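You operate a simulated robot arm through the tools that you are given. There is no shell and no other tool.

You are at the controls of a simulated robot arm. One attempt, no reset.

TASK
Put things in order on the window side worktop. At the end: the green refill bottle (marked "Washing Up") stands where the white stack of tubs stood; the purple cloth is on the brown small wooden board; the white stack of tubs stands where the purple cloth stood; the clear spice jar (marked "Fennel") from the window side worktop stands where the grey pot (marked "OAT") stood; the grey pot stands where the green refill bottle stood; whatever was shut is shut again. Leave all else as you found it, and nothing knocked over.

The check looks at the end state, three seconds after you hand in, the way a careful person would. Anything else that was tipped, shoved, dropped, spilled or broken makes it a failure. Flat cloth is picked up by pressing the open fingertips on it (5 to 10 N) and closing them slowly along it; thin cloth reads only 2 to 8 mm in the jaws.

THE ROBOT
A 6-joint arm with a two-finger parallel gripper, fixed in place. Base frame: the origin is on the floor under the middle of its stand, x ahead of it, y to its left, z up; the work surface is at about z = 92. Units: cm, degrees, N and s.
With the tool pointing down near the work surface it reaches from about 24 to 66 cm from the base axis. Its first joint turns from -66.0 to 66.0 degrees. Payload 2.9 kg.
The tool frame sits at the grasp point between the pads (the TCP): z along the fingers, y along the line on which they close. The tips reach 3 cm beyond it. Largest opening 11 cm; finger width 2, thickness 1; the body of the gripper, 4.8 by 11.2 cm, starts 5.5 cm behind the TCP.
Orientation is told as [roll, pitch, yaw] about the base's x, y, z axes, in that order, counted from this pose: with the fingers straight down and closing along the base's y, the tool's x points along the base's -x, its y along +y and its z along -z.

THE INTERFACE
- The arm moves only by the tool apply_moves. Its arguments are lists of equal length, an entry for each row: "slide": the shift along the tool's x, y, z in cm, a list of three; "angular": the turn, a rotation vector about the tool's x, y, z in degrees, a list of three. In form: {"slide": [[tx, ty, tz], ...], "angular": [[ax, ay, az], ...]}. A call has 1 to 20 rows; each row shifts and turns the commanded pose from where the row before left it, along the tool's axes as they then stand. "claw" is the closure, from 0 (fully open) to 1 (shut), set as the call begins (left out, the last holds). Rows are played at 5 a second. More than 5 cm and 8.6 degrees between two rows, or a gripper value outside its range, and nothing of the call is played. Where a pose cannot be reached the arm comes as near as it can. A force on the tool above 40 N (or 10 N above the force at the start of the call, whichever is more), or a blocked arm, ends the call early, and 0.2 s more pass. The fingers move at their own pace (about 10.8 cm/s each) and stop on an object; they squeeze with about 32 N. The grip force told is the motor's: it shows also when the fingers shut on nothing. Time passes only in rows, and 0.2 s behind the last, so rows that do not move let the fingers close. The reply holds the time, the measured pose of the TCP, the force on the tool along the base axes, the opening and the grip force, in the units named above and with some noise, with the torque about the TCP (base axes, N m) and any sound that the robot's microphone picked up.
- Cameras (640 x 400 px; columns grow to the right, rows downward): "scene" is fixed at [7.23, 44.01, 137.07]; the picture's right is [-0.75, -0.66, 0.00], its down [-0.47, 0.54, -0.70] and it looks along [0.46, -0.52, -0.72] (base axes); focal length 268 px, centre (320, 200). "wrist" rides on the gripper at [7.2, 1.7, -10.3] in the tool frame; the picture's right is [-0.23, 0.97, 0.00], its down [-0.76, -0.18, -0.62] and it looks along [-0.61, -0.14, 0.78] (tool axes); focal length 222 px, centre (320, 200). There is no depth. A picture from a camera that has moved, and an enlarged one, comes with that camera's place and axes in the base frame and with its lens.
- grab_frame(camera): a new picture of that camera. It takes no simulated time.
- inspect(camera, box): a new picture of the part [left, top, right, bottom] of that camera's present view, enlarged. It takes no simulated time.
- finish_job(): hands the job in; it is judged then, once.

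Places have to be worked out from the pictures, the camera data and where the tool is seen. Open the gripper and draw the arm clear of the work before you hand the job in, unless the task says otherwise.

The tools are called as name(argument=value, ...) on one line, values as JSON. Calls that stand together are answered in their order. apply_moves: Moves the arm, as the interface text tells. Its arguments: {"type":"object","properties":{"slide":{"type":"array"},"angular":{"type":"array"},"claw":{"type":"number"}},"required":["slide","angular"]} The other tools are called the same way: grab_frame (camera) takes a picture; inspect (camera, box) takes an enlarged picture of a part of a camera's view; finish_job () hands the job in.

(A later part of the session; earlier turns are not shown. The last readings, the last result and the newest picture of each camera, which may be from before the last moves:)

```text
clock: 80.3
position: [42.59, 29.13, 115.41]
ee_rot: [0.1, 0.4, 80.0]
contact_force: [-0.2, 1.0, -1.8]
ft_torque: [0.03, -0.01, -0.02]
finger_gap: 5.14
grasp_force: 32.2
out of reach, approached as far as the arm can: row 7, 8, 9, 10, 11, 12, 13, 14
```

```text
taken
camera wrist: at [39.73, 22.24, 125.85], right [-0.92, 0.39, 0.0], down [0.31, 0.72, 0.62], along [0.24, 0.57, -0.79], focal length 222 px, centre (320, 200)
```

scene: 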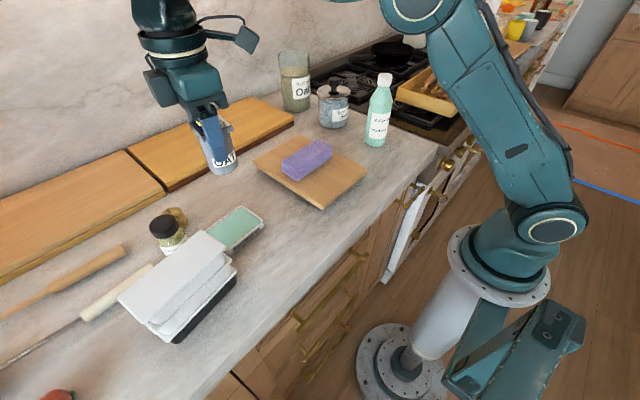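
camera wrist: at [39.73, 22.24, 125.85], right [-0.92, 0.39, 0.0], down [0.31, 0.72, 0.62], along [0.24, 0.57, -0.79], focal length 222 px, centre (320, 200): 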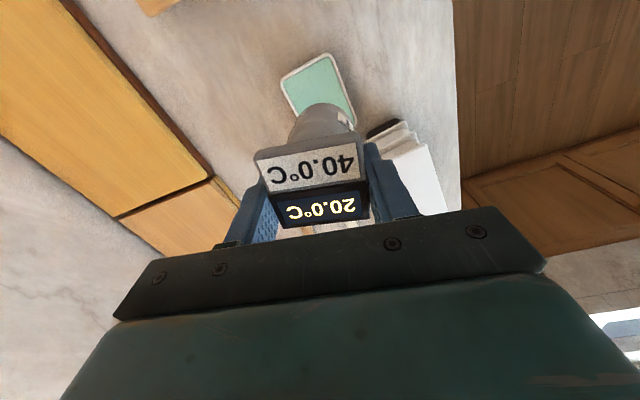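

The arm again reported being out of reach on the way in and stopped at (42.6, 29.1, 115.4). The pot is still held securely, so I'll study the arm's posture before moving further.

inspect(camera="scene", box=[100, 0, 300, 180])

inspect(camera="scene", box=[340, 0, 640, 260])

```text
2.22 times, centred on (200, 90) of scene
camera zoom: at [7.23, 44.01, 137.07], right [-0.75, -0.66, 0.0], down [-0.47, 0.54, -0.7], along [0.46, -0.52, -0.72], focal length 594 px, centre (587, 444)
```

zoom: 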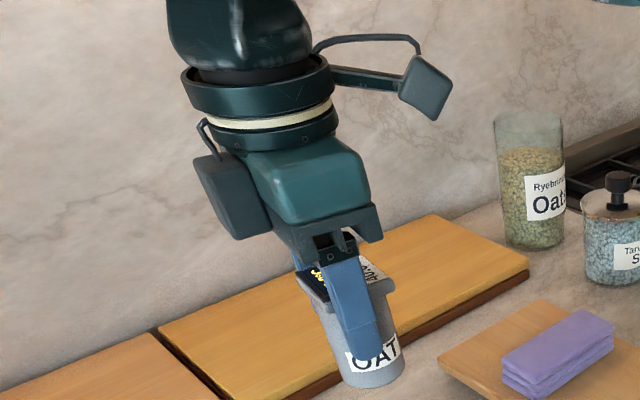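

```text
1.54 times, centred on (490, 130) of scene
camera zoom: at [7.23, 44.01, 137.07], right [-0.75, -0.66, 0.0], down [-0.47, 0.54, -0.7], along [0.46, -0.52, -0.72], focal length 412 px, centre (58, 308)
```

zoom: 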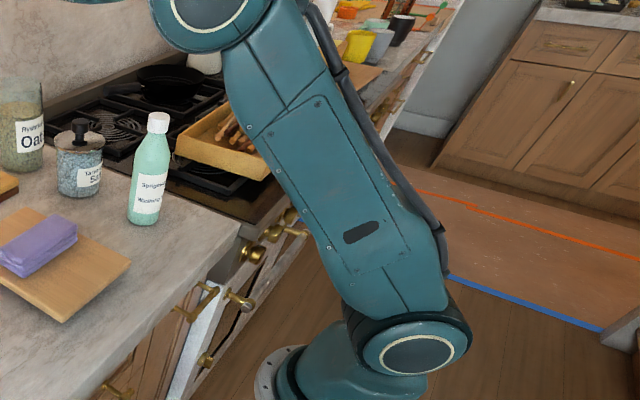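

The pot hangs about 17 cm clear of the worktop, so I can probe. I'll try a small 1 cm step toward the base to see which directions the arm accepts.

apply_moves(slide=[[0.7, 0.72, 0], [0, 0, 0]], angular=[[0, 0, 0], [0, 0, 0]], claw=0.7)

apply_moves(slide=[[0, 0, -1], [0, 0, 0]], angular=[[0, 0, 0], [0, 0, 0]], claw=0.7)

```text
clock: 80.9
position: [42.2, 28.71, 115.83]
ee_rot: [0.0, 0.3, 80.0]
contact_force: [0.9, -0.1, -1.9]
ft_torque: [0.02, -0.01, -0.01]
finger_gap: 5.16
grasp_force: 31.8
out of reach, approached as far as the arm can: row 1
```

```text
clock: 81.5
position: [42.31, 28.7, 116.92]
ee_rot: [-0.2, 0.3, 80.1]
contact_force: [0.6, 0.0, -1.9]
ft_torque: [0.02, 0.0, 0.01]
finger_gap: 5.16
grasp_force: 32.1
```

Upward is accepted but inward or downward is not, as if a wrist joint is at its limit after that jolt. I'll test whether a different yaw frees it; the pot stays upright and well clear.

apply_moves(slide=[[0, 0, 0], [0, 0, 0], [0, 0, 0], [0, 0, 0], [0, 0, 0]], angular=[[0, 0, -4], [0, 0, -4], [0, 0, -4], [0, 0, -4], [0, 0, 0]], claw=0.7)

apply_moves(slide=[[0.7, 0.72, 0], [0, 0, 0]], angular=[[0, 0, 0], [0, 0, 0]], claw=0.7)

```text
clock: 82.7
position: [42.15, 28.85, 116.9]
ee_rot: [0.0, 0.3, 96.0]
contact_force: [-0.3, 0.3, -2.1]
ft_torque: [0.02, 0.01, 0.02]
finger_gap: 5.15
grasp_force: 31.9
```

```text
clock: 83.3
position: [41.45, 27.99, 116.83]
ee_rot: [0.0, 0.4, 96.0]
contact_force: [0.4, 0.3, -1.7]
ft_torque: [0.01, -0.01, -0.01]
finger_gap: 5.15
grasp_force: 32.2
```

With yaw 96 a step inward was accepted. I'll try a few more small steps inward and watch for the limit.

apply_moves(slide=[[0.7, 0.72, 0], [0.7, 0.72, 0], [0.7, 0.72, 0], [0, 0, 0]], angular=[[0, 0, 0], [0, 0, 0], [0, 0, 0], [0, 0, 0]], claw=0.7)

```text
clock: 84.3
position: [40.44, 26.26, 118.27]
ee_rot: [0.1, 0.3, 96.1]
contact_force: [-0.8, 0.1, -2.1]
ft_torque: [0.0, 0.0, 0.02]
finger_gap: 5.14
grasp_force: 31.7
out of reach, approached as far as the arm can: row 1, 2, 3
```

The limit doesn't depend on yaw, so the arm's wrist seems to be in a different joint branch since the jolt and can't fold inward. Safest is to set the pot back at its own place, sort the arm out empty-handed, and grasp it again. First I'll turn back to yaw 80 and go out over the pot's spot.

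apply_moves(slide=[[0, 0, 0], [0, 0, 0], [0, 0, 0], [0, 0, 0], [-0.43, -2.1, 0.575], [-0.43, -2.1, 0.575], [-0.43, -2.1, 0.575], [-0.43, -2.1, 0.575], [-0.27, -1.29, 2], [-0.27, -1.29, 2], [-0.27, -1.29, 2], [-0.27, -1.29, 2], [-0.27, -1.29, 2], [0, 0, 0]], angular=[[0, 0, 4], [0, 0, 4], [0, 0, 4], [0, 0, 4], [0, 0, 0], [0, 0, 0], [0, 0, 0], [0, 0, 0], [0, 0, 0], [0, 0, 0], [0, 0, 0], [0, 0, 0], [0, 0, 0], [0, 0, 0]], claw=0.7)

grab_frame(camera="scene")

```text
clock: 87.3
position: [55.74, 26.47, 105.87]
ee_rot: [0.0, 0.2, 80.0]
contact_force: [0.6, 0.2, -2.4]
ft_torque: [0.02, 0.01, -0.01]
finger_gap: 5.15
grasp_force: 32.0
```

```text
taken
```

scene: 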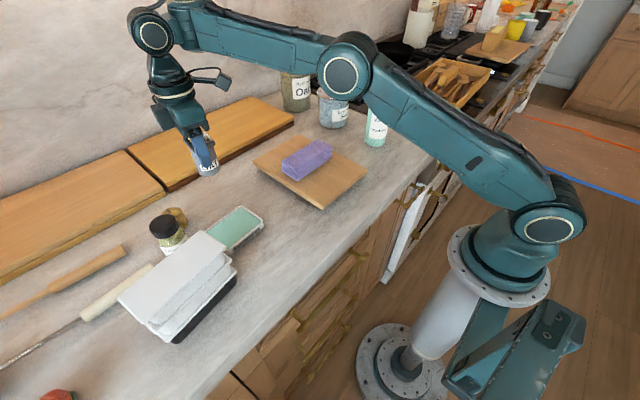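

Now the whole arm is visible. I'll zoom on the wrist to compare its posture with the earlier good pose.

inspect(camera="scene", box=[100, 0, 260, 100])

inspect(camera="scene", box=[260, 0, 600, 260])

```text
4.00 times, centred on (180, 50) of scene
camera zoom: at [7.24, 44.01, 137.07], right [-0.75, -0.66, 0.0], down [-0.47, 0.54, -0.7], along [0.46, -0.52, -0.72], focal length 1070 px, centre (880, 800)
```

zoom: 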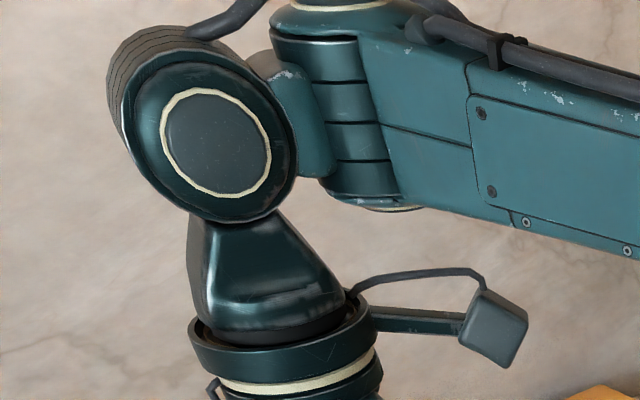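

```text
1.54 times, centred on (430, 130) of scene
camera zoom: at [7.24, 44.01, 137.07], right [-0.75, -0.66, 0.0], down [-0.47, 0.54, -0.7], along [0.46, -0.52, -0.72], focal length 412 px, centre (151, 308)
```

zoom: 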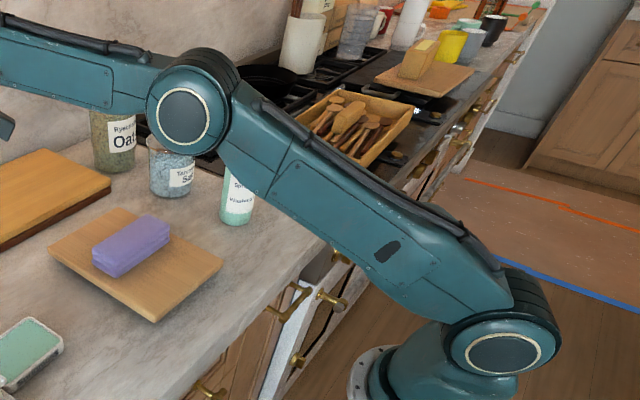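

The wrist's first joint looks yawed sideways, so the arm is stuck in its "forearm level" posture. I'll set the pot back down at its own spot first, lowering most of the way now.

apply_moves(slide=[[-0.23, -0.325, 1.5], [0, 0, 1.5], [0, 0, 1.4], [0, 0, 1], [0, 0, 0]], angular=[[0, 0, 0], [0, 0, 0], [0, 0, 0], [0, 0, 0], [0, 0, 0]], claw=0.7)

inspect(camera="scene", box=[130, 80, 290, 220])

```text
clock: 88.5
position: [55.99, 26.77, 100.37]
ee_rot: [-0.1, 0.2, 80.1]
contact_force: [0.9, -1.1, -2.0]
ft_torque: [0.02, -0.02, 0.03]
finger_gap: 5.16
grasp_force: 32.3
```

```text
2.86 times, centred on (210, 150) of scene
camera zoom: at [7.24, 44.01, 137.07], right [-0.75, -0.66, 0.0], down [-0.47, 0.54, -0.7], along [0.46, -0.52, -0.72], focal length 764 px, centre (634, 343)
```

zoom: 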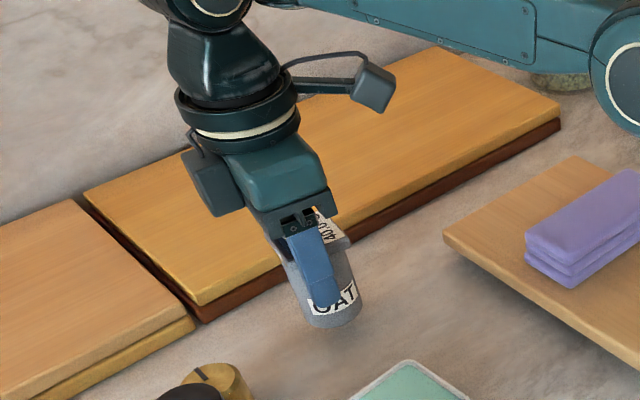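

About 1.8 cm remains to the worktop. I'll lower the last part in small steps.

apply_moves(slide=[[0, 0, 0.5], [0, 0, 0.5], [0, 0, 0.4], [0, 0, 0]], angular=[[0, 0, 0], [0, 0, 0], [0, 0, 0], [0, 0, 0]], claw=0.7)

apply_moves(slide=[[0, 0, 0.1], [0, 0, 0.1], [0, 0, 0]], angular=[[0, 0, 0], [0, 0, 0], [0, 0, 0]], claw=0.7)

```text
clock: 89.5
position: [55.96, 26.77, 99.17]
ee_rot: [-0.2, 0.3, 80.0]
contact_force: [0.0, 0.1, -2.0]
ft_torque: [-0.03, 0.02, 0.02]
finger_gap: 5.14
grasp_force: 32.1
```

```text
clock: 90.3
position: [56.07, 26.77, 99.06]
ee_rot: [-0.1, 0.2, 80.0]
contact_force: [-0.3, -0.5, -1.7]
ft_torque: [0.0, 0.01, 0.02]
finger_gap: 5.14
grasp_force: 32.4
```

Still hanging at z 99.06. I'll creep further toward the expected contact near z 98.6.

apply_moves(slide=[[0, 0, 0.1], [0, 0, 0.1], [0, 0, 0]], angular=[[0, 0, 0], [0, 0, 0], [0, 0, 0]], claw=0.7)

apply_moves(slide=[[0, 0, 0.1], [0, 0, 0]], angular=[[0, 0, 0], [0, 0, 0]], claw=0.7)

```text
clock: 91.1
position: [55.86, 26.88, 98.64]
ee_rot: [0.0, 0.2, 80.0]
contact_force: [0.5, -0.6, -1.2]
ft_torque: [0.0, 0.01, 0.01]
finger_gap: 5.17
grasp_force: 32.0
```

```text
clock: 91.7
position: [55.99, 26.8, 98.66]
ee_rot: [-0.2, 0.2, 80.0]
contact_force: [0.2, -0.3, -2.2]
ft_torque: [-0.01, 0.07, -0.01]
finger_gap: 5.15
grasp_force: 31.9
```

apply_moves(slide=[[0, 0, 0.08], [0, 0, 0.07], [0, 0, 0]], angular=[[0, 0, 0], [0, 0, 0], [0, 0, 0]], claw=0.7)

inspect(camera="scene", box=[170, 130, 270, 210])

```text
clock: 92.5
position: [55.96, 26.78, 98.66]
ee_rot: [-0.2, 0.3, 80.0]
contact_force: [0.1, -1.7, 3.6]
ft_torque: [-0.16, -0.09, 0.02]
finger_gap: 5.14
grasp_force: 31.8
```

```text
5.00 times, centred on (220, 170) of scene
camera zoom: at [7.23, 44.0, 137.08], right [-0.75, -0.66, 0.0], down [-0.47, 0.54, -0.7], along [0.46, -0.52, -0.72], focal length 1338 px, centre (820, 350)
```

zoom: 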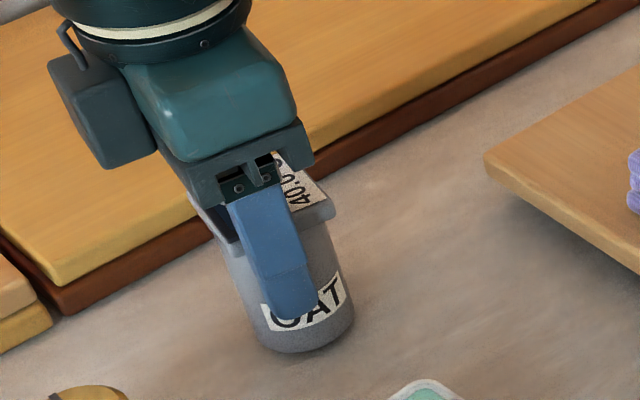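

The pot is back on the worktop (+3.6 N). I'll release it and rise a few cm.

apply_moves(slide=[[0, 0, 0], [0, 0, 0]], angular=[[0, 0, 0], [0, 0, 0]], claw=0.43)

apply_moves(slide=[[0, 0, 0], [0, 0, -0.8], [0, 0, -1.5], [0, 0, -2], [0, 0, -2], [0, 0, -1], [0, 0, 0]], angular=[[0, 0, 0], [0, 0, 0], [0, 0, 0], [0, 0, 0], [0, 0, 0], [0, 0, 0], [0, 0, 0]], claw=0.3)

grab_frame(camera="scene")

inspect(camera="scene", box=[110, 0, 310, 125])

inspect(camera="scene", box=[170, 130, 270, 210])

```text
clock: 93.1
position: [56.03, 26.79, 98.47]
ee_rot: [-0.2, 0.1, 80.1]
contact_force: [0.8, 1.4, 0.0]
ft_torque: [0.02, -0.03, 0.01]
finger_gap: 6.28
grasp_force: 0.0
```

```text
clock: 94.7
position: [56.0, 27.0, 105.89]
ee_rot: [-0.1, 0.3, 80.0]
contact_force: [0.2, 0.4, -0.4]
ft_torque: [-0.01, 0.04, 0.02]
finger_gap: 7.69
grasp_force: 0.1
```

```text
taken
```

scene: 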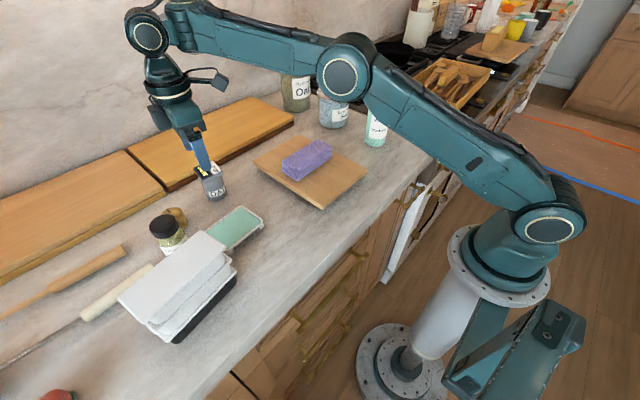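

```text
3.20 times, centred on (210, 62) of scene
camera zoom: at [7.23, 44.01, 137.07], right [-0.75, -0.66, 0.0], down [-0.47, 0.54, -0.7], along [0.46, -0.52, -0.72], focal length 856 px, centre (672, 640)
```

zoom: 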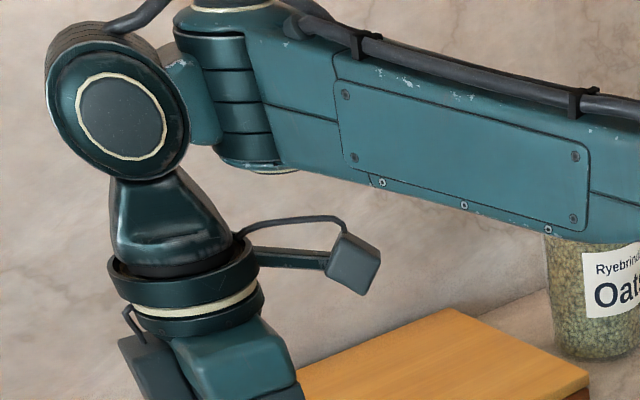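

```text
5.00 times, centred on (220, 170) of scene
camera zoom: at [7.23, 44.01, 137.07], right [-0.75, -0.66, 0.0], down [-0.47, 0.54, -0.7], along [0.46, -0.52, -0.72], focal length 1338 px, centre (820, 350)
```

zoom: 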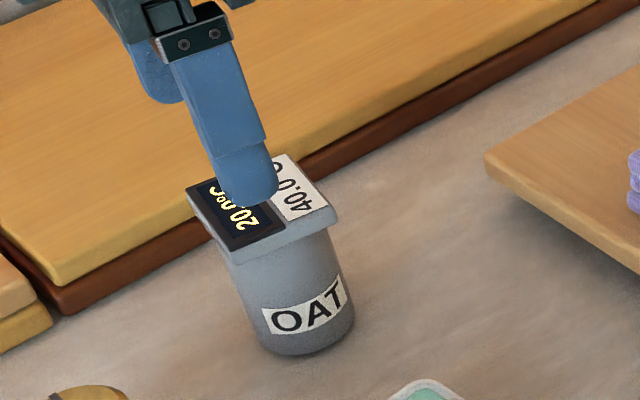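

The pot stands fine. My reading is that the wrist's yaw joint is about 45° off, heading to azimuth ≈65°. With empty fingers I'll swing the tool about the wrist toward that heading by 16°, so the pitch joint moves off its singular position.

apply_moves(slide=[[-1.28, -0.344, -0.046], [-1.28, -0.344, -0.046], [-1.28, -0.344, -0.046], [-1.28, -0.344, -0.046], [0, 0, 0]], angular=[[1.037, -3.863, 0], [1.037, -3.863, 0], [1.037, -3.863, 0], [1.037, -3.863, 0], [0, 0, 0]], claw=0.3)

grab_frame(camera="scene")

```text
clock: 95.9
position: [58.32, 31.84, 106.58]
ee_rot: [-4.4, -15.1, 80.6]
contact_force: [0.5, 0.2, 0.6]
ft_torque: [0.0, 0.0, 0.02]
finger_gap: 7.7
grasp_force: 0.1
```

```text
taken
```

scene: 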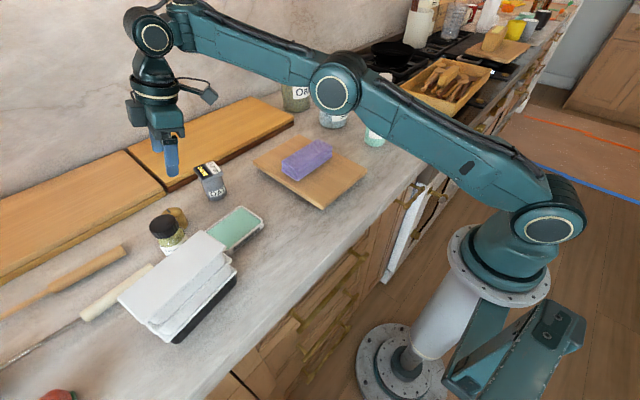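

inspect(camera="scene", box=[90, 0, 290, 125])

grab_frame(camera="wrist")

```text
3.20 times, centred on (190, 62) of scene
camera zoom: at [7.23, 44.01, 137.07], right [-0.75, -0.66, 0.0], down [-0.47, 0.54, -0.7], along [0.46, -0.52, -0.72], focal length 856 px, centre (736, 640)
```

zoom: 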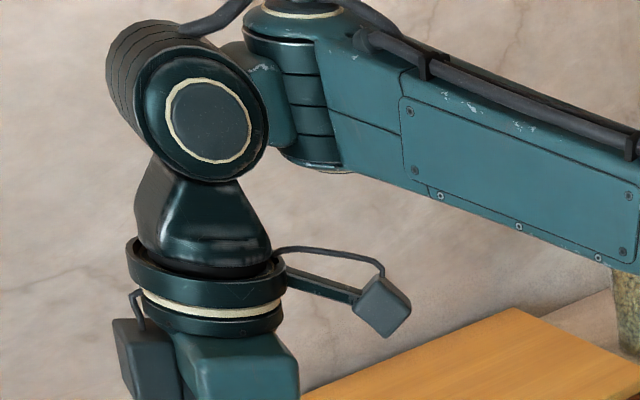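

```text
taken
camera wrist: at [54.24, 22.59, 114.62], right [-0.92, 0.39, -0.01], down [0.22, 0.54, 0.81], along [0.33, 0.74, -0.58], focal length 222 px, centre (320, 200)
```

wrist: 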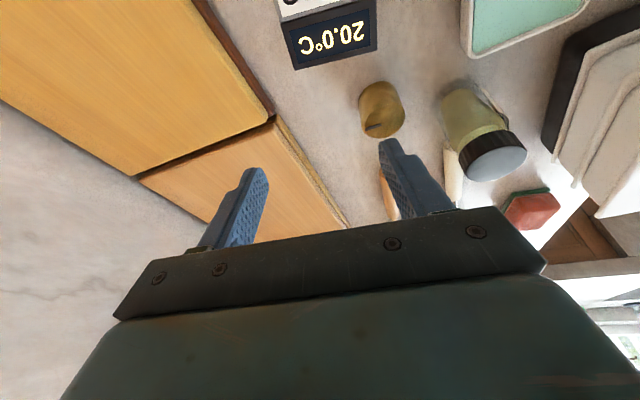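

No limit was reported. Now I'll swing the tilted tool about the vertical so the tilt comes into the arm's own plane (azimuth ≈25°).

apply_moves(slide=[[0.095, -0.353, 0], [0.095, -0.353, 0], [0.095, -0.353, 0], [0.095, -0.353, 0], [0.095, -0.353, 0], [0.095, -0.353, 0], [0.095, -0.353, 0], [0.095, -0.353, 0], [0.095, -0.353, 0], [0.095, -0.353, 0], [0, 0, 0]], angular=[[1.065, 0.286, 3.845], [1.065, 0.286, 3.845], [1.065, 0.286, 3.845], [1.065, 0.286, 3.845], [1.065, 0.286, 3.845], [1.065, 0.286, 3.845], [1.065, 0.286, 3.845], [1.065, 0.286, 3.845], [1.065, 0.286, 3.845], [1.065, 0.286, 3.845], [0, 0, 0]], claw=0.3)

grab_frame(camera="scene")

inspect(camera="scene", box=[90, 0, 290, 125])

```text
clock: 98.3
position: [60.83, 29.15, 106.52]
ee_rot: [-4.5, -15.2, 40.6]
contact_force: [-0.3, 0.4, 1.0]
ft_torque: [0.02, 0.0, 0.0]
finger_gap: 7.7
grasp_force: 0.1
```

```text
taken
```

scene: 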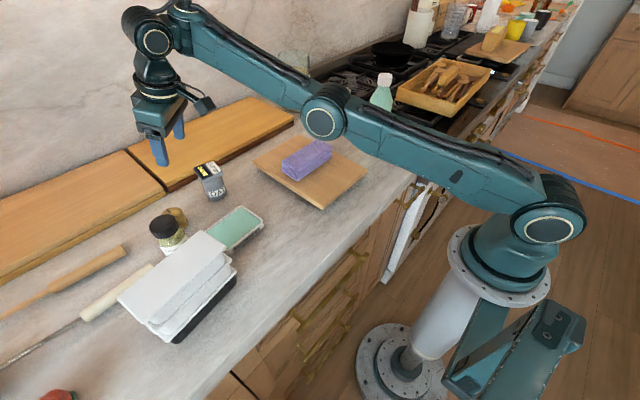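

```text
3.20 times, centred on (190, 62) of scene
camera zoom: at [7.23, 44.01, 137.07], right [-0.75, -0.66, 0.0], down [-0.47, 0.54, -0.7], along [0.46, -0.52, -0.72], focal length 856 px, centre (736, 640)
```

zoom: 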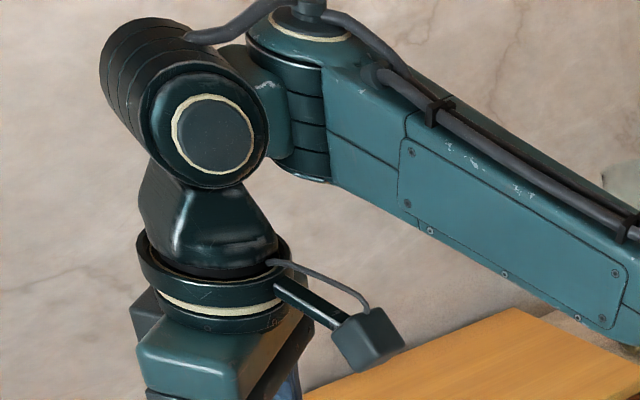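

The images suggest the arm merely leaned its forearm up and the yaw joint stayed bent, so this didn't free it. I'll reverse these two swings exactly, back to vertical at yaw 80.

apply_moves(slide=[[-0.095, 0.353, 0], [-0.095, 0.353, 0], [-0.095, 0.353, 0], [-0.095, 0.353, 0], [-0.095, 0.353, 0], [-0.095, 0.353, 0], [-0.095, 0.353, 0], [-0.095, 0.353, 0], [-0.095, 0.353, 0], [-0.095, 0.353, 0], [1.28, 0.344, -0.046], [1.28, 0.344, -0.046], [1.28, 0.344, -0.046], [1.28, 0.344, -0.046], [0, 0, 0]], angular=[[-1.065, -0.286, -3.845], [-1.065, -0.286, -3.845], [-1.065, -0.286, -3.845], [-1.065, -0.286, -3.845], [-1.065, -0.286, -3.845], [-1.065, -0.286, -3.845], [-1.065, -0.286, -3.845], [-1.065, -0.286, -3.845], [-1.065, -0.286, -3.845], [-1.065, -0.286, -3.845], [-1.037, 3.863, 0], [-1.037, 3.863, 0], [-1.037, 3.863, 0], [-1.037, 3.863, 0], [0, 0, 0]], claw=0.3)

grab_frame(camera="scene")

inspect(camera="scene", box=[90, 0, 290, 125])

```text
clock: 101.5
position: [56.04, 26.95, 105.9]
ee_rot: [-0.1, 0.3, 80.0]
contact_force: [-0.5, 0.0, 0.0]
ft_torque: [-0.01, 0.01, -0.02]
finger_gap: 7.71
grasp_force: 0.0
```

```text
taken
```

scene: 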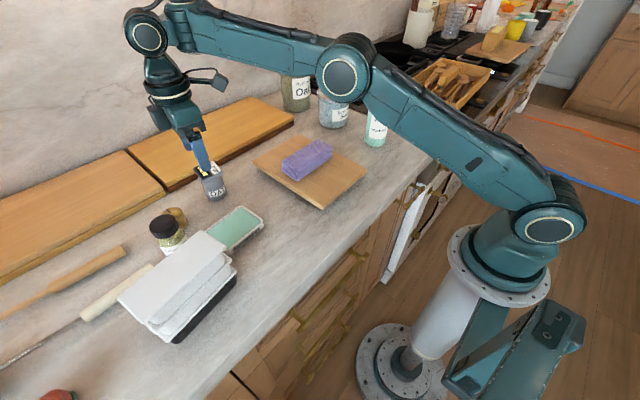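

```text
3.20 times, centred on (190, 62) of scene
camera zoom: at [7.23, 44.01, 137.07], right [-0.75, -0.66, 0.0], down [-0.47, 0.54, -0.7], along [0.46, -0.52, -0.72], focal length 856 px, centre (736, 640)
```

zoom: 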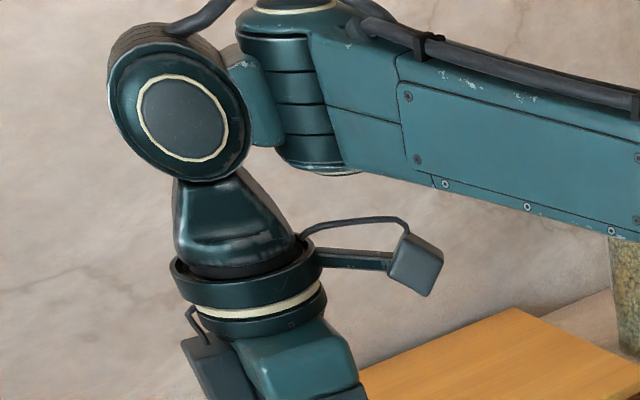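

Back at the starting posture with no harm. I undid that before testing whether inward motion was freed, so I'll repeat both swings and this time try the inward move.

apply_moves(slide=[[-1.28, -0.344, -0.046], [-1.28, -0.344, -0.046], [-1.28, -0.344, -0.046], [-1.28, -0.344, -0.046], [0.095, -0.353, 0], [0.095, -0.353, 0], [0.095, -0.353, 0], [0.095, -0.353, 0], [0.095, -0.353, 0], [0.095, -0.353, 0], [0.095, -0.353, 0], [0.095, -0.353, 0], [0.095, -0.353, 0], [0.095, -0.353, 0], [0, 0, 0]], angular=[[1.037, -3.863, 0], [1.037, -3.863, 0], [1.037, -3.863, 0], [1.037, -3.863, 0], [1.065, 0.286, 3.845], [1.065, 0.286, 3.845], [1.065, 0.286, 3.845], [1.065, 0.286, 3.845], [1.065, 0.286, 3.845], [1.065, 0.286, 3.845], [1.065, 0.286, 3.845], [1.065, 0.286, 3.845], [1.065, 0.286, 3.845], [1.065, 0.286, 3.845], [0, 0, 0]], claw=0.3)

apply_moves(slide=[[1.5, 0.4, -0.1], [1.5, 0.4, -0.1], [0, 0, 0]], angular=[[0, 0, 0], [0, 0, 0], [0, 0, 0]], claw=0.3)

grab_frame(camera="scene")

inspect(camera="scene", box=[90, 0, 290, 125])

```text
clock: 104.7
position: [60.94, 29.33, 106.51]
ee_rot: [-4.4, -15.3, 40.7]
contact_force: [0.4, 0.7, 0.2]
ft_torque: [-0.03, -0.03, 0.01]
finger_gap: 7.72
grasp_force: 0.0
```

```text
clock: 105.5
position: [59.02, 28.42, 106.22]
ee_rot: [-4.5, -15.2, 40.6]
contact_force: [0.1, 0.0, 0.3]
ft_torque: [-0.02, -0.01, 0.0]
finger_gap: 7.69
grasp_force: 0.1
out of reach, approached as far as the arm can: row 2
```

```text
taken
```

scene: 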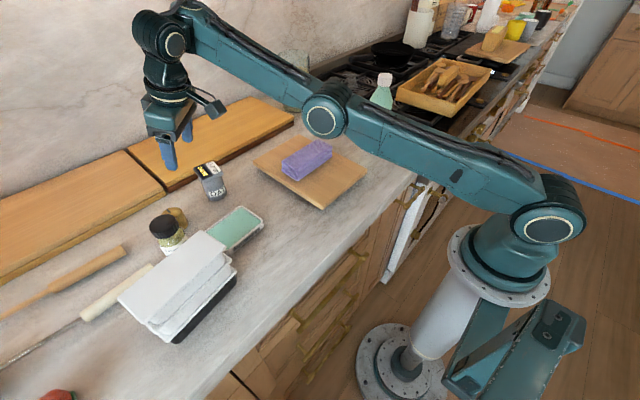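

```text
3.20 times, centred on (190, 62) of scene
camera zoom: at [7.23, 44.01, 137.07], right [-0.75, -0.66, 0.0], down [-0.47, 0.54, -0.7], along [0.46, -0.52, -0.72], focal length 856 px, centre (736, 640)
```

zoom: 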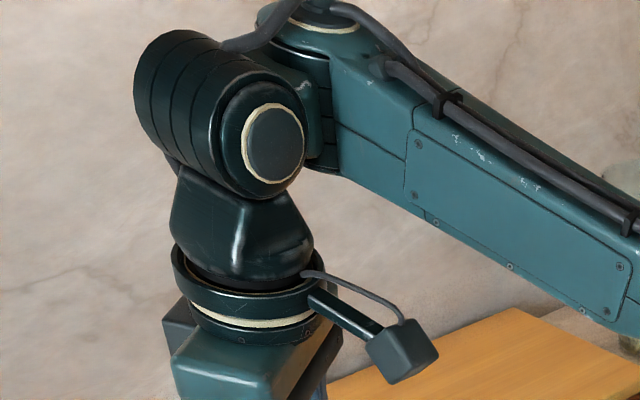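

The zoom now clearly shows the wrist's yaw joint bent about 75° sideways, and inward motion is refused. I'll reverse to vertical again, then go outward about 2 cm, where that joint should straighten.

apply_moves(slide=[[-1.02, -0.275, 0.15], [-1.03, -0.275, 0.15], [-0.095, 0.353, 0], [-0.095, 0.353, 0], [-0.095, 0.353, 0], [-0.095, 0.353, 0], [-0.095, 0.353, 0], [-0.095, 0.353, 0], [-0.095, 0.353, 0], [-0.095, 0.353, 0], [-0.095, 0.353, 0], [-0.095, 0.353, 0], [1.28, 0.344, -0.046], [1.28, 0.344, -0.046], [1.28, 0.344, -0.046], [1.28, 0.344, -0.046], [0, 0, 0]], angular=[[0, 0, 0], [0, 0, 0], [-1.065, -0.286, -3.845], [-1.065, -0.286, -3.845], [-1.065, -0.286, -3.845], [-1.065, -0.286, -3.845], [-1.065, -0.286, -3.845], [-1.065, -0.286, -3.845], [-1.065, -0.286, -3.845], [-1.065, -0.286, -3.845], [-1.065, -0.286, -3.845], [-1.065, -0.286, -3.845], [-1.037, 3.863, 0], [-1.037, 3.863, 0], [-1.037, 3.863, 0], [-1.037, 3.863, 0], [0, 0, 0]], claw=0.3)

apply_moves(slide=[[-0.5, -0.81, 0], [-0.5, -0.81, 0], [0, 0, 0], [0, 0, 0]], angular=[[0, 0, 0], [0, 0, 0], [0, 0, 0], [0, 0, 0]], claw=0.3)

grab_frame(camera="scene")

inspect(camera="scene", box=[90, 0, 290, 125])

```text
clock: 109.1
position: [56.25, 27.17, 105.72]
ee_rot: [-0.1, 0.2, 80.0]
contact_force: [0.3, 0.2, -0.2]
ft_torque: [0.02, -0.01, -0.02]
finger_gap: 7.7
grasp_force: 0.0
```

```text
clock: 110.1
position: [58.05, 27.75, 105.77]
ee_rot: [0.0, 0.2, 79.9]
contact_force: [-0.5, 0.3, 0.0]
ft_torque: [0.01, 0.01, 0.03]
finger_gap: 7.67
grasp_force: 0.0
```

```text
taken
```

scene: 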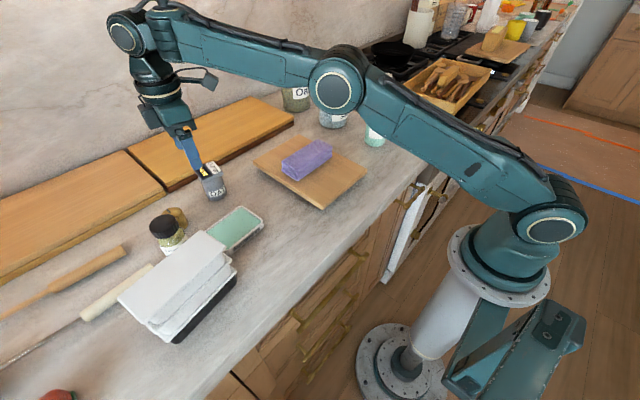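

```text
3.20 times, centred on (190, 62) of scene
camera zoom: at [7.23, 44.01, 137.07], right [-0.75, -0.66, 0.0], down [-0.47, 0.54, -0.7], along [0.46, -0.52, -0.72], focal length 856 px, centre (736, 640)
```

zoom: 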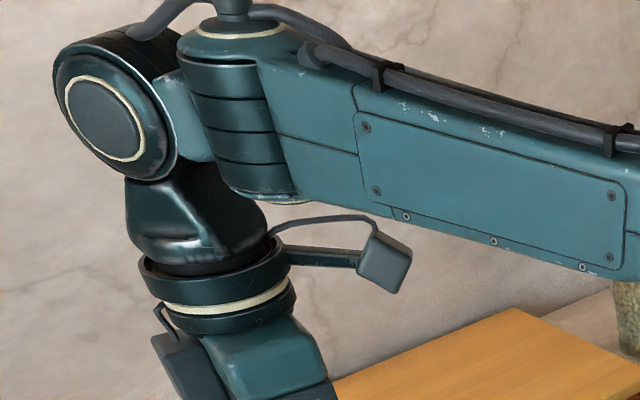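

Now the yaw joint looks nearly straight (thin disc ellipse), as predicted. I'll tilt the fingertips quickly outward by 24° within the arm's plane, holding the wrist point, so the pitch joint passes to its good side.

apply_moves(slide=[[-1.734, -1.995, -0.185], [-1.734, -1.995, -0.185], [-1.734, -1.995, -0.185], [0, 0, 0]], angular=[[6.037, -5.248, 0], [6.037, -5.248, 0], [6.037, -5.248, 0], [0, 0, 0]], claw=0.3)

grab_frame(camera="scene")

inspect(camera="scene", box=[90, 0, 290, 125])

```text
clock: 111.1
position: [64.64, 31.92, 107.31]
ee_rot: [-18.7, -15.2, 82.6]
contact_force: [-0.5, -0.6, -0.7]
ft_torque: [-0.02, 0.01, 0.05]
finger_gap: 7.71
grasp_force: 0.0
```

```text
taken
```

scene: 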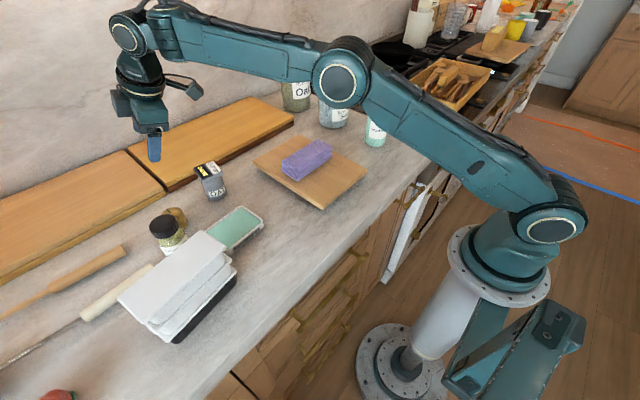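

```text
3.20 times, centred on (190, 62) of scene
camera zoom: at [7.23, 44.01, 137.07], right [-0.75, -0.66, 0.0], down [-0.47, 0.54, -0.7], along [0.46, -0.52, -0.72], focal length 856 px, centre (736, 640)
```

zoom: 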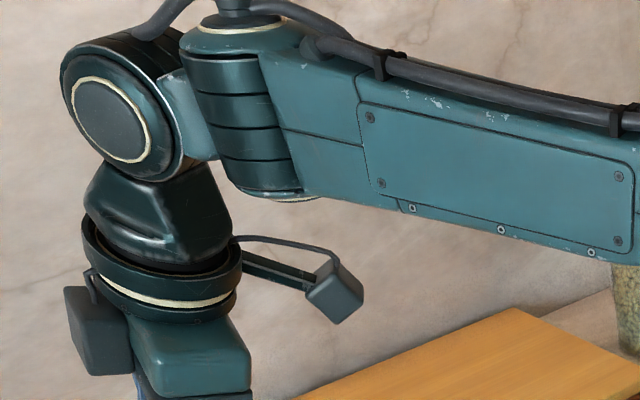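

The pitch joint moved this time: the forearm stayed level while the tool tilted, with the yaw joint straight. Keeping the tilt, I'll now move inward about 10 cm and slightly down.

apply_moves(slide=[[1.4435, 2.026, -0.555], [1.4435, 2.026, -0.555], [1.4435, 2.026, -0.555], [1.4435, 2.026, -0.555], [0, 0, 0]], angular=[[0, 0, 0], [0, 0, 0], [0, 0, 0], [0, 0, 0], [0, 0, 0]], claw=0.3)

grab_frame(camera="scene")

```text
clock: 112.3
position: [55.71, 27.53, 105.45]
ee_rot: [-18.7, -15.2, 82.6]
contact_force: [-0.6, 0.2, -0.2]
ft_torque: [-0.02, 0.03, 0.01]
finger_gap: 7.72
grasp_force: 0.1
```

```text
taken
```

scene: 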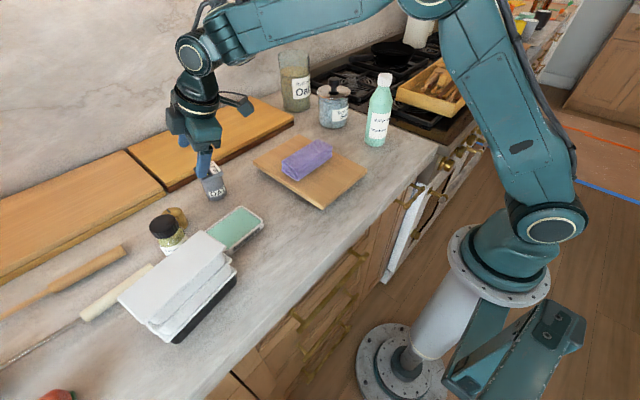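

The arm folds properly again, elbow high and no reach warning. I'll bring the tool back to vertical about the wrist, rising a little to stay clear of the pot.

apply_moves(slide=[[0.869, 1.0, -0.4], [0.869, 1.0, -0.4], [0.869, 1.0, -0.4], [0.869, 1.0, -0.4], [0.869, 1.0, -0.4], [0.869, 1.0, -0.4], [0, 0, 0], [0, 0, 0]], angular=[[-3.018, 2.624, 0], [-3.018, 2.624, 0], [-3.018, 2.624, 0], [-3.018, 2.624, 0], [-3.018, 2.624, 0], [-3.018, 2.624, 0], [0, 0, 0], [0, 0, 0]], claw=0.3)

apply_moves(slide=[[0, 0, 0]], angular=[[0, 0, 0]], claw=0.3)

apply_moves(slide=[[0, 0, 0]], angular=[[0, 0, 0]], claw=0.3)

grab_frame(camera="scene")

grab_frame(camera="wrist")

```text
clock: 114.1
position: [48.64, 23.28, 105.79]
ee_rot: [-0.1, 0.3, 80.0]
contact_force: [-0.3, -0.2, -0.6]
ft_torque: [-0.01, -0.05, 0.0]
finger_gap: 7.72
grasp_force: 0.0
```

```text
clock: 114.5
position: [48.73, 23.24, 105.78]
ee_rot: [-0.1, 0.1, 80.0]
contact_force: [0.4, 0.4, -0.8]
ft_torque: [0.0, -0.01, 0.02]
finger_gap: 7.71
grasp_force: 0.0
```

```text
clock: 114.9
position: [48.66, 23.25, 105.74]
ee_rot: [-0.1, 0.2, 80.0]
contact_force: [-0.6, -0.6, -0.2]
ft_torque: [0.01, -0.03, -0.01]
finger_gap: 7.69
grasp_force: 0.1
```

```text
taken
```

scene: 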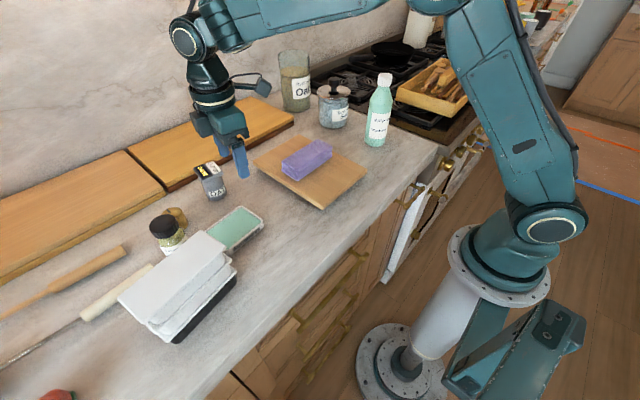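

```text
taken
camera wrist: at [45.71, 16.48, 116.29], right [-0.92, 0.39, 0.0], down [0.31, 0.72, 0.62], along [0.25, 0.57, -0.78], focal length 222 px, centre (320, 200)
```

wrist: 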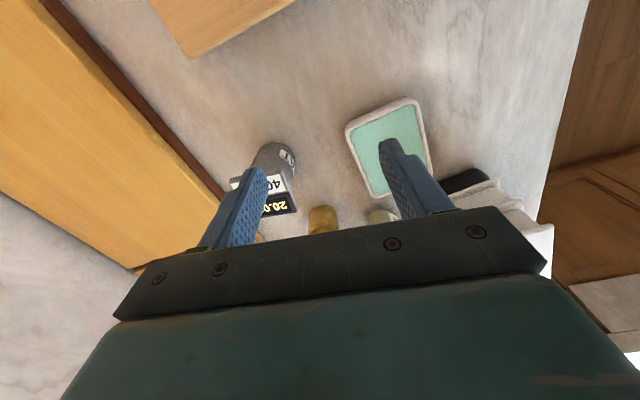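

The arm is back in its good posture, and I'll keep it lower at long reach from now on. The pot stands near (55.5, 26.1), so I'll approach it from the -y side at grasp height with the fingers straddling it, correcting the tiny tilt on the way.

apply_moves(slide=[[0, 0, 0], [1.49, -2.56, 0.93], [1.49, -2.56, 0.93], [1.5, -2.57, 0.94], [0, 0, 1.5], [0, 0, 1.5], [0, 0, 1.2], [0, 0, 0.5], [0, 0, 0]], angular=[[-0.1, -0.2, 0], [0, 0, 0], [0, 0, 0], [0, 0, 0], [0, 0, 0], [0, 0, 0], [0, 0, 0], [0, 0, 0], [0, 0, 0]], claw=0.2)

grab_frame(camera="wrist")

inspect(camera="scene", box=[130, 80, 330, 220])

```text
clock: 116.9
position: [55.37, 17.62, 98.24]
ee_rot: [0.0, 0.0, 80.0]
contact_force: [-0.3, -0.1, 0.3]
ft_torque: [-0.03, 0.0, 0.0]
finger_gap: 8.79
grasp_force: 0.0
```

```text
taken
camera wrist: at [52.35, 10.71, 108.68], right [-0.92, 0.39, 0.0], down [0.31, 0.72, 0.62], along [0.24, 0.57, -0.78], focal length 222 px, centre (320, 200)
```

wrist: 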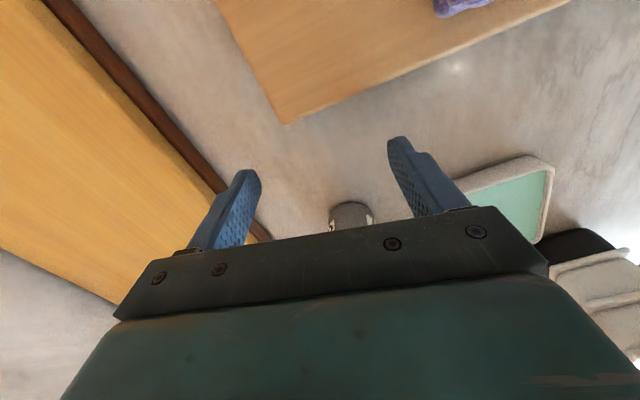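

```text
2.86 times, centred on (230, 150) of scene
camera zoom: at [7.23, 44.01, 137.07], right [-0.75, -0.66, 0.0], down [-0.47, 0.54, -0.7], along [0.46, -0.52, -0.72], focal length 764 px, centre (577, 343)
```

zoom: 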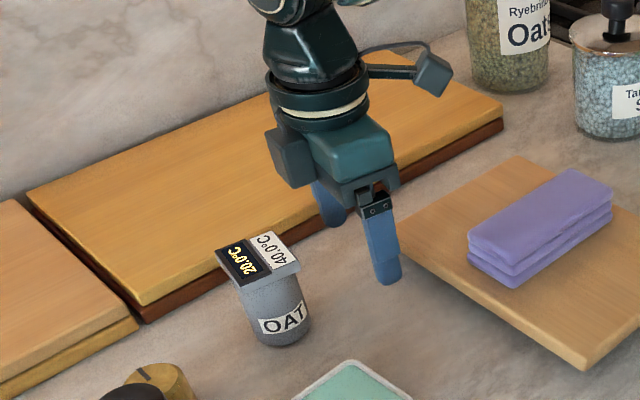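

Orientation now reads [0, 0, 80]. The pot is at about (55.65, 26.0), so I'll slide in along +y with the open fingers either side of it.

apply_moves(slide=[[-1.9, 0.27, 0], [-1.9, 0.27, 0], [-1.9, 0.27, 0], [-1.5, 0.21, 0], [-1.12, 0.16, 0], [0, 0, 0]], angular=[[0, 0, 0], [0, 0, 0], [0, 0, 0], [0, 0, 0], [0, 0, 0], [0, 0, 0]], claw=0.2)

grab_frame(camera="wrist")

inspect(camera="scene", box=[130, 80, 330, 220])

```text
clock: 118.3
position: [55.74, 25.99, 98.25]
ee_rot: [-0.1, 0.1, 80.0]
contact_force: [-0.4, 0.2, -0.2]
ft_torque: [0.03, -0.01, -0.01]
finger_gap: 8.79
grasp_force: 0.1
```

```text
taken
camera wrist: at [52.73, 19.2, 108.79], right [-0.92, 0.39, 0.0], down [0.31, 0.72, 0.62], along [0.24, 0.57, -0.78], focal length 222 px, centre (320, 200)
```

wrist: 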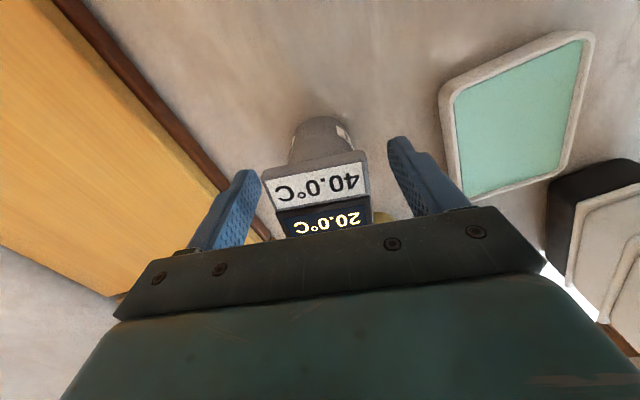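

```text
2.86 times, centred on (230, 150) of scene
camera zoom: at [7.23, 44.01, 137.07], right [-0.75, -0.66, 0.0], down [-0.47, 0.54, -0.7], along [0.46, -0.52, -0.72], focal length 764 px, centre (577, 343)
```

zoom: 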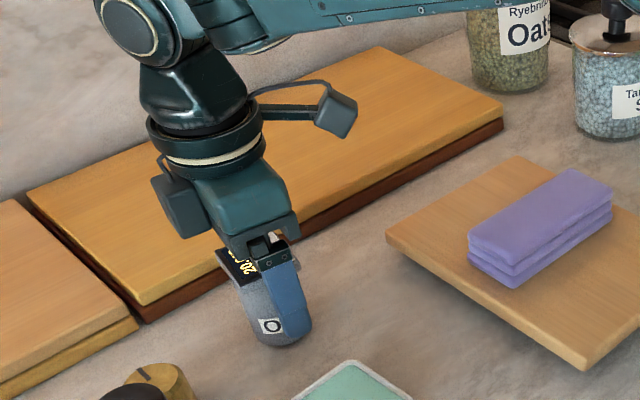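

The pot is centred between the pads. I'll close in steps.

apply_moves(slide=[[0, 0, 0], [0, 0, 0]], angular=[[0, 0, 0], [0, 0, 0]], claw=0.48)

apply_moves(slide=[[0, 0, 0], [0, 0, 0], [0, 0, 0]], angular=[[0, 0, 0], [0, 0, 0], [0, 0, 0]], claw=0.62)

apply_moves(slide=[[0, 0, -0.3], [0, 0, -0.5], [0, 0, -0.7], [0, 0, -1], [0, 0, 0]], angular=[[0, 0, 0], [0, 0, 0], [0, 0, 0], [0, 0, 0], [0, 0, 0]], claw=0.75)

grab_frame(camera="wrist")

inspect(camera="scene", box=[130, 80, 330, 220])

```text
clock: 118.9
position: [55.65, 25.92, 98.41]
ee_rot: [-0.1, 0.0, 80.0]
contact_force: [-0.3, -0.3, 0.4]
ft_torque: [0.01, -0.01, -0.01]
finger_gap: 5.72
grasp_force: 0.2
```

```text
clock: 119.7
position: [55.62, 25.92, 98.36]
ee_rot: [0.0, 0.1, 80.1]
contact_force: [-1.4, 0.6, 1.9]
ft_torque: [-0.02, 0.02, 0.0]
finger_gap: 5.17
grasp_force: 31.9
```

```text
clock: 120.9
position: [55.67, 25.87, 100.87]
ee_rot: [0.0, 0.0, 80.0]
contact_force: [-0.4, 0.1, -1.9]
ft_torque: [-0.01, 0.0, 0.02]
finger_gap: 5.16
grasp_force: 32.2
```

```text
taken
camera wrist: at [52.77, 19.08, 111.34], right [-0.92, 0.39, 0.0], down [0.31, 0.72, 0.62], along [0.24, 0.57, -0.78], focal length 222 px, centre (320, 200)
```

wrist: 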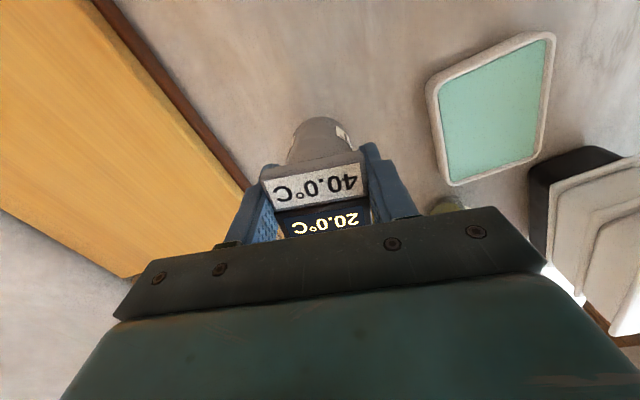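

```text
2.86 times, centred on (230, 150) of scene
camera zoom: at [7.24, 44.01, 137.07], right [-0.75, -0.66, 0.0], down [-0.47, 0.54, -0.7], along [0.46, -0.52, -0.72], focal length 764 px, centre (577, 343)
```

zoom: 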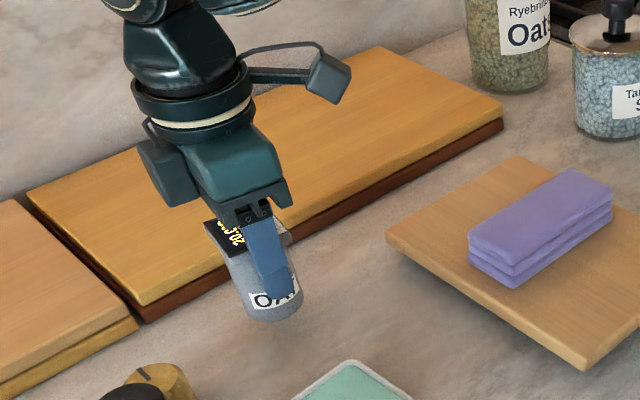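

The pot is held level again, centred this time. I'll carry it in and slightly up, over to the bottle's old spot.

apply_moves(slide=[[0.613, 1.81, -1.37], [0.613, 1.81, -1.37], [0.614, 1.81, -1.36], [0.809, 2.403, -0.143], [0.809, 2.403, -0.143], [0.809, 2.403, -0.143], [0.809, 2.403, -0.143], [0.809, 2.403, -0.143], [0.809, 2.403, -0.143], [0.806, 2.402, -0.142], [0, 0, 0]], angular=[[0, 0, 0], [0, 0, 0], [0, 0, 0], [0, 0, 0], [0, 0, 0], [0, 0, 0], [0, 0, 0], [0, 0, 0], [0, 0, 0], [0, 0, 0], [0, 0, 0]], claw=0.75)

grab_frame(camera="scene")

grab_frame(camera="wrist")

```text
clock: 123.3
position: [32.34, 22.47, 105.91]
ee_rot: [0.0, 0.0, 80.0]
contact_force: [-0.4, -0.1, -2.1]
ft_torque: [-0.01, -0.04, 0.02]
finger_gap: 5.13
grasp_force: 32.1
```

```text
taken
```

scene: 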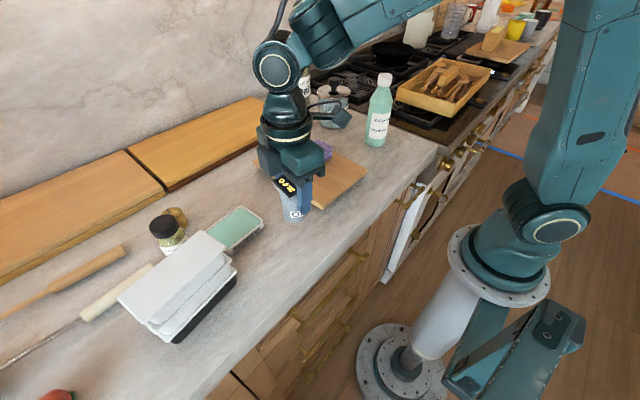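

```text
taken
camera wrist: at [29.41, 15.56, 116.28], right [-0.92, 0.39, 0.0], down [0.31, 0.72, 0.62], along [0.24, 0.57, -0.78], focal length 222 px, centre (320, 200)
```

wrist: 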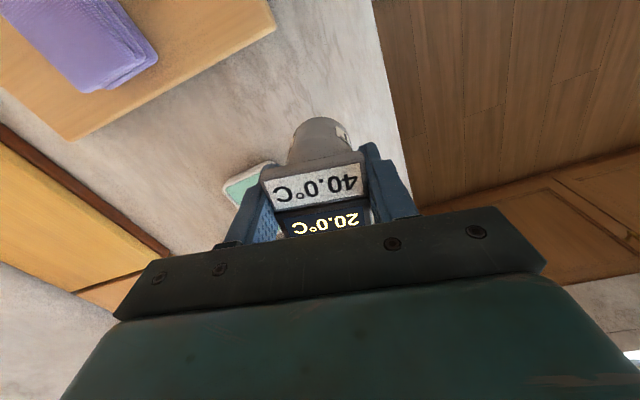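

No reach trouble and the pot is above the bottle's former spot. I'll lower to within about 1 cm.

apply_moves(slide=[[0, 0, 1.5], [0, 0, 2], [0, 0, 1.5], [0, 0, 1], [0, 0, 0.5], [0, 0, 0.3], [0, 0, 0]], angular=[[0, 0, 0], [0, 0, 0], [0, 0, 0], [0, 0, 0], [0, 0, 0], [0, 0, 0], [0, 0, 0]], claw=0.75)

apply_moves(slide=[[0, 0, 0.2], [0, 0, 0.1], [0, 0, 0]], angular=[[0, 0, 0], [0, 0, 0], [0, 0, 0]], claw=0.75)

```text
clock: 124.9
position: [32.42, 22.21, 99.09]
ee_rot: [0.0, 0.1, 80.0]
contact_force: [-0.3, 0.3, -1.4]
ft_torque: [0.01, -0.02, 0.03]
finger_gap: 5.16
grasp_force: 32.3
```

```text
clock: 125.7
position: [32.52, 22.38, 98.75]
ee_rot: [-0.1, 0.0, 80.1]
contact_force: [-0.4, 0.8, -1.4]
ft_torque: [0.02, -0.01, -0.01]
finger_gap: 5.14
grasp_force: 32.4
```

Still hanging at 98.75, with contact expected near 98.35. I'll creep.

apply_moves(slide=[[0, 0, 0.1], [0, 0, 0.1], [0, 0, 0]], angular=[[0, 0, 0], [0, 0, 0], [0, 0, 0]], claw=0.75)

apply_moves(slide=[[0, 0, 0.08], [0, 0, 0.04], [0, 0, 0]], angular=[[0, 0, 0], [0, 0, 0], [0, 0, 0]], claw=0.75)

```text
clock: 126.5
position: [32.36, 22.37, 98.47]
ee_rot: [0.0, 0.0, 80.0]
contact_force: [-0.3, 0.2, -2.3]
ft_torque: [0.0, 0.01, 0.0]
finger_gap: 5.12
grasp_force: 32.5
```

```text
clock: 127.3
position: [32.51, 22.3, 98.53]
ee_rot: [0.0, 0.0, 80.0]
contact_force: [0.0, -0.4, -1.2]
ft_torque: [0.0, -0.01, -0.01]
finger_gap: 5.14
grasp_force: 32.2
```

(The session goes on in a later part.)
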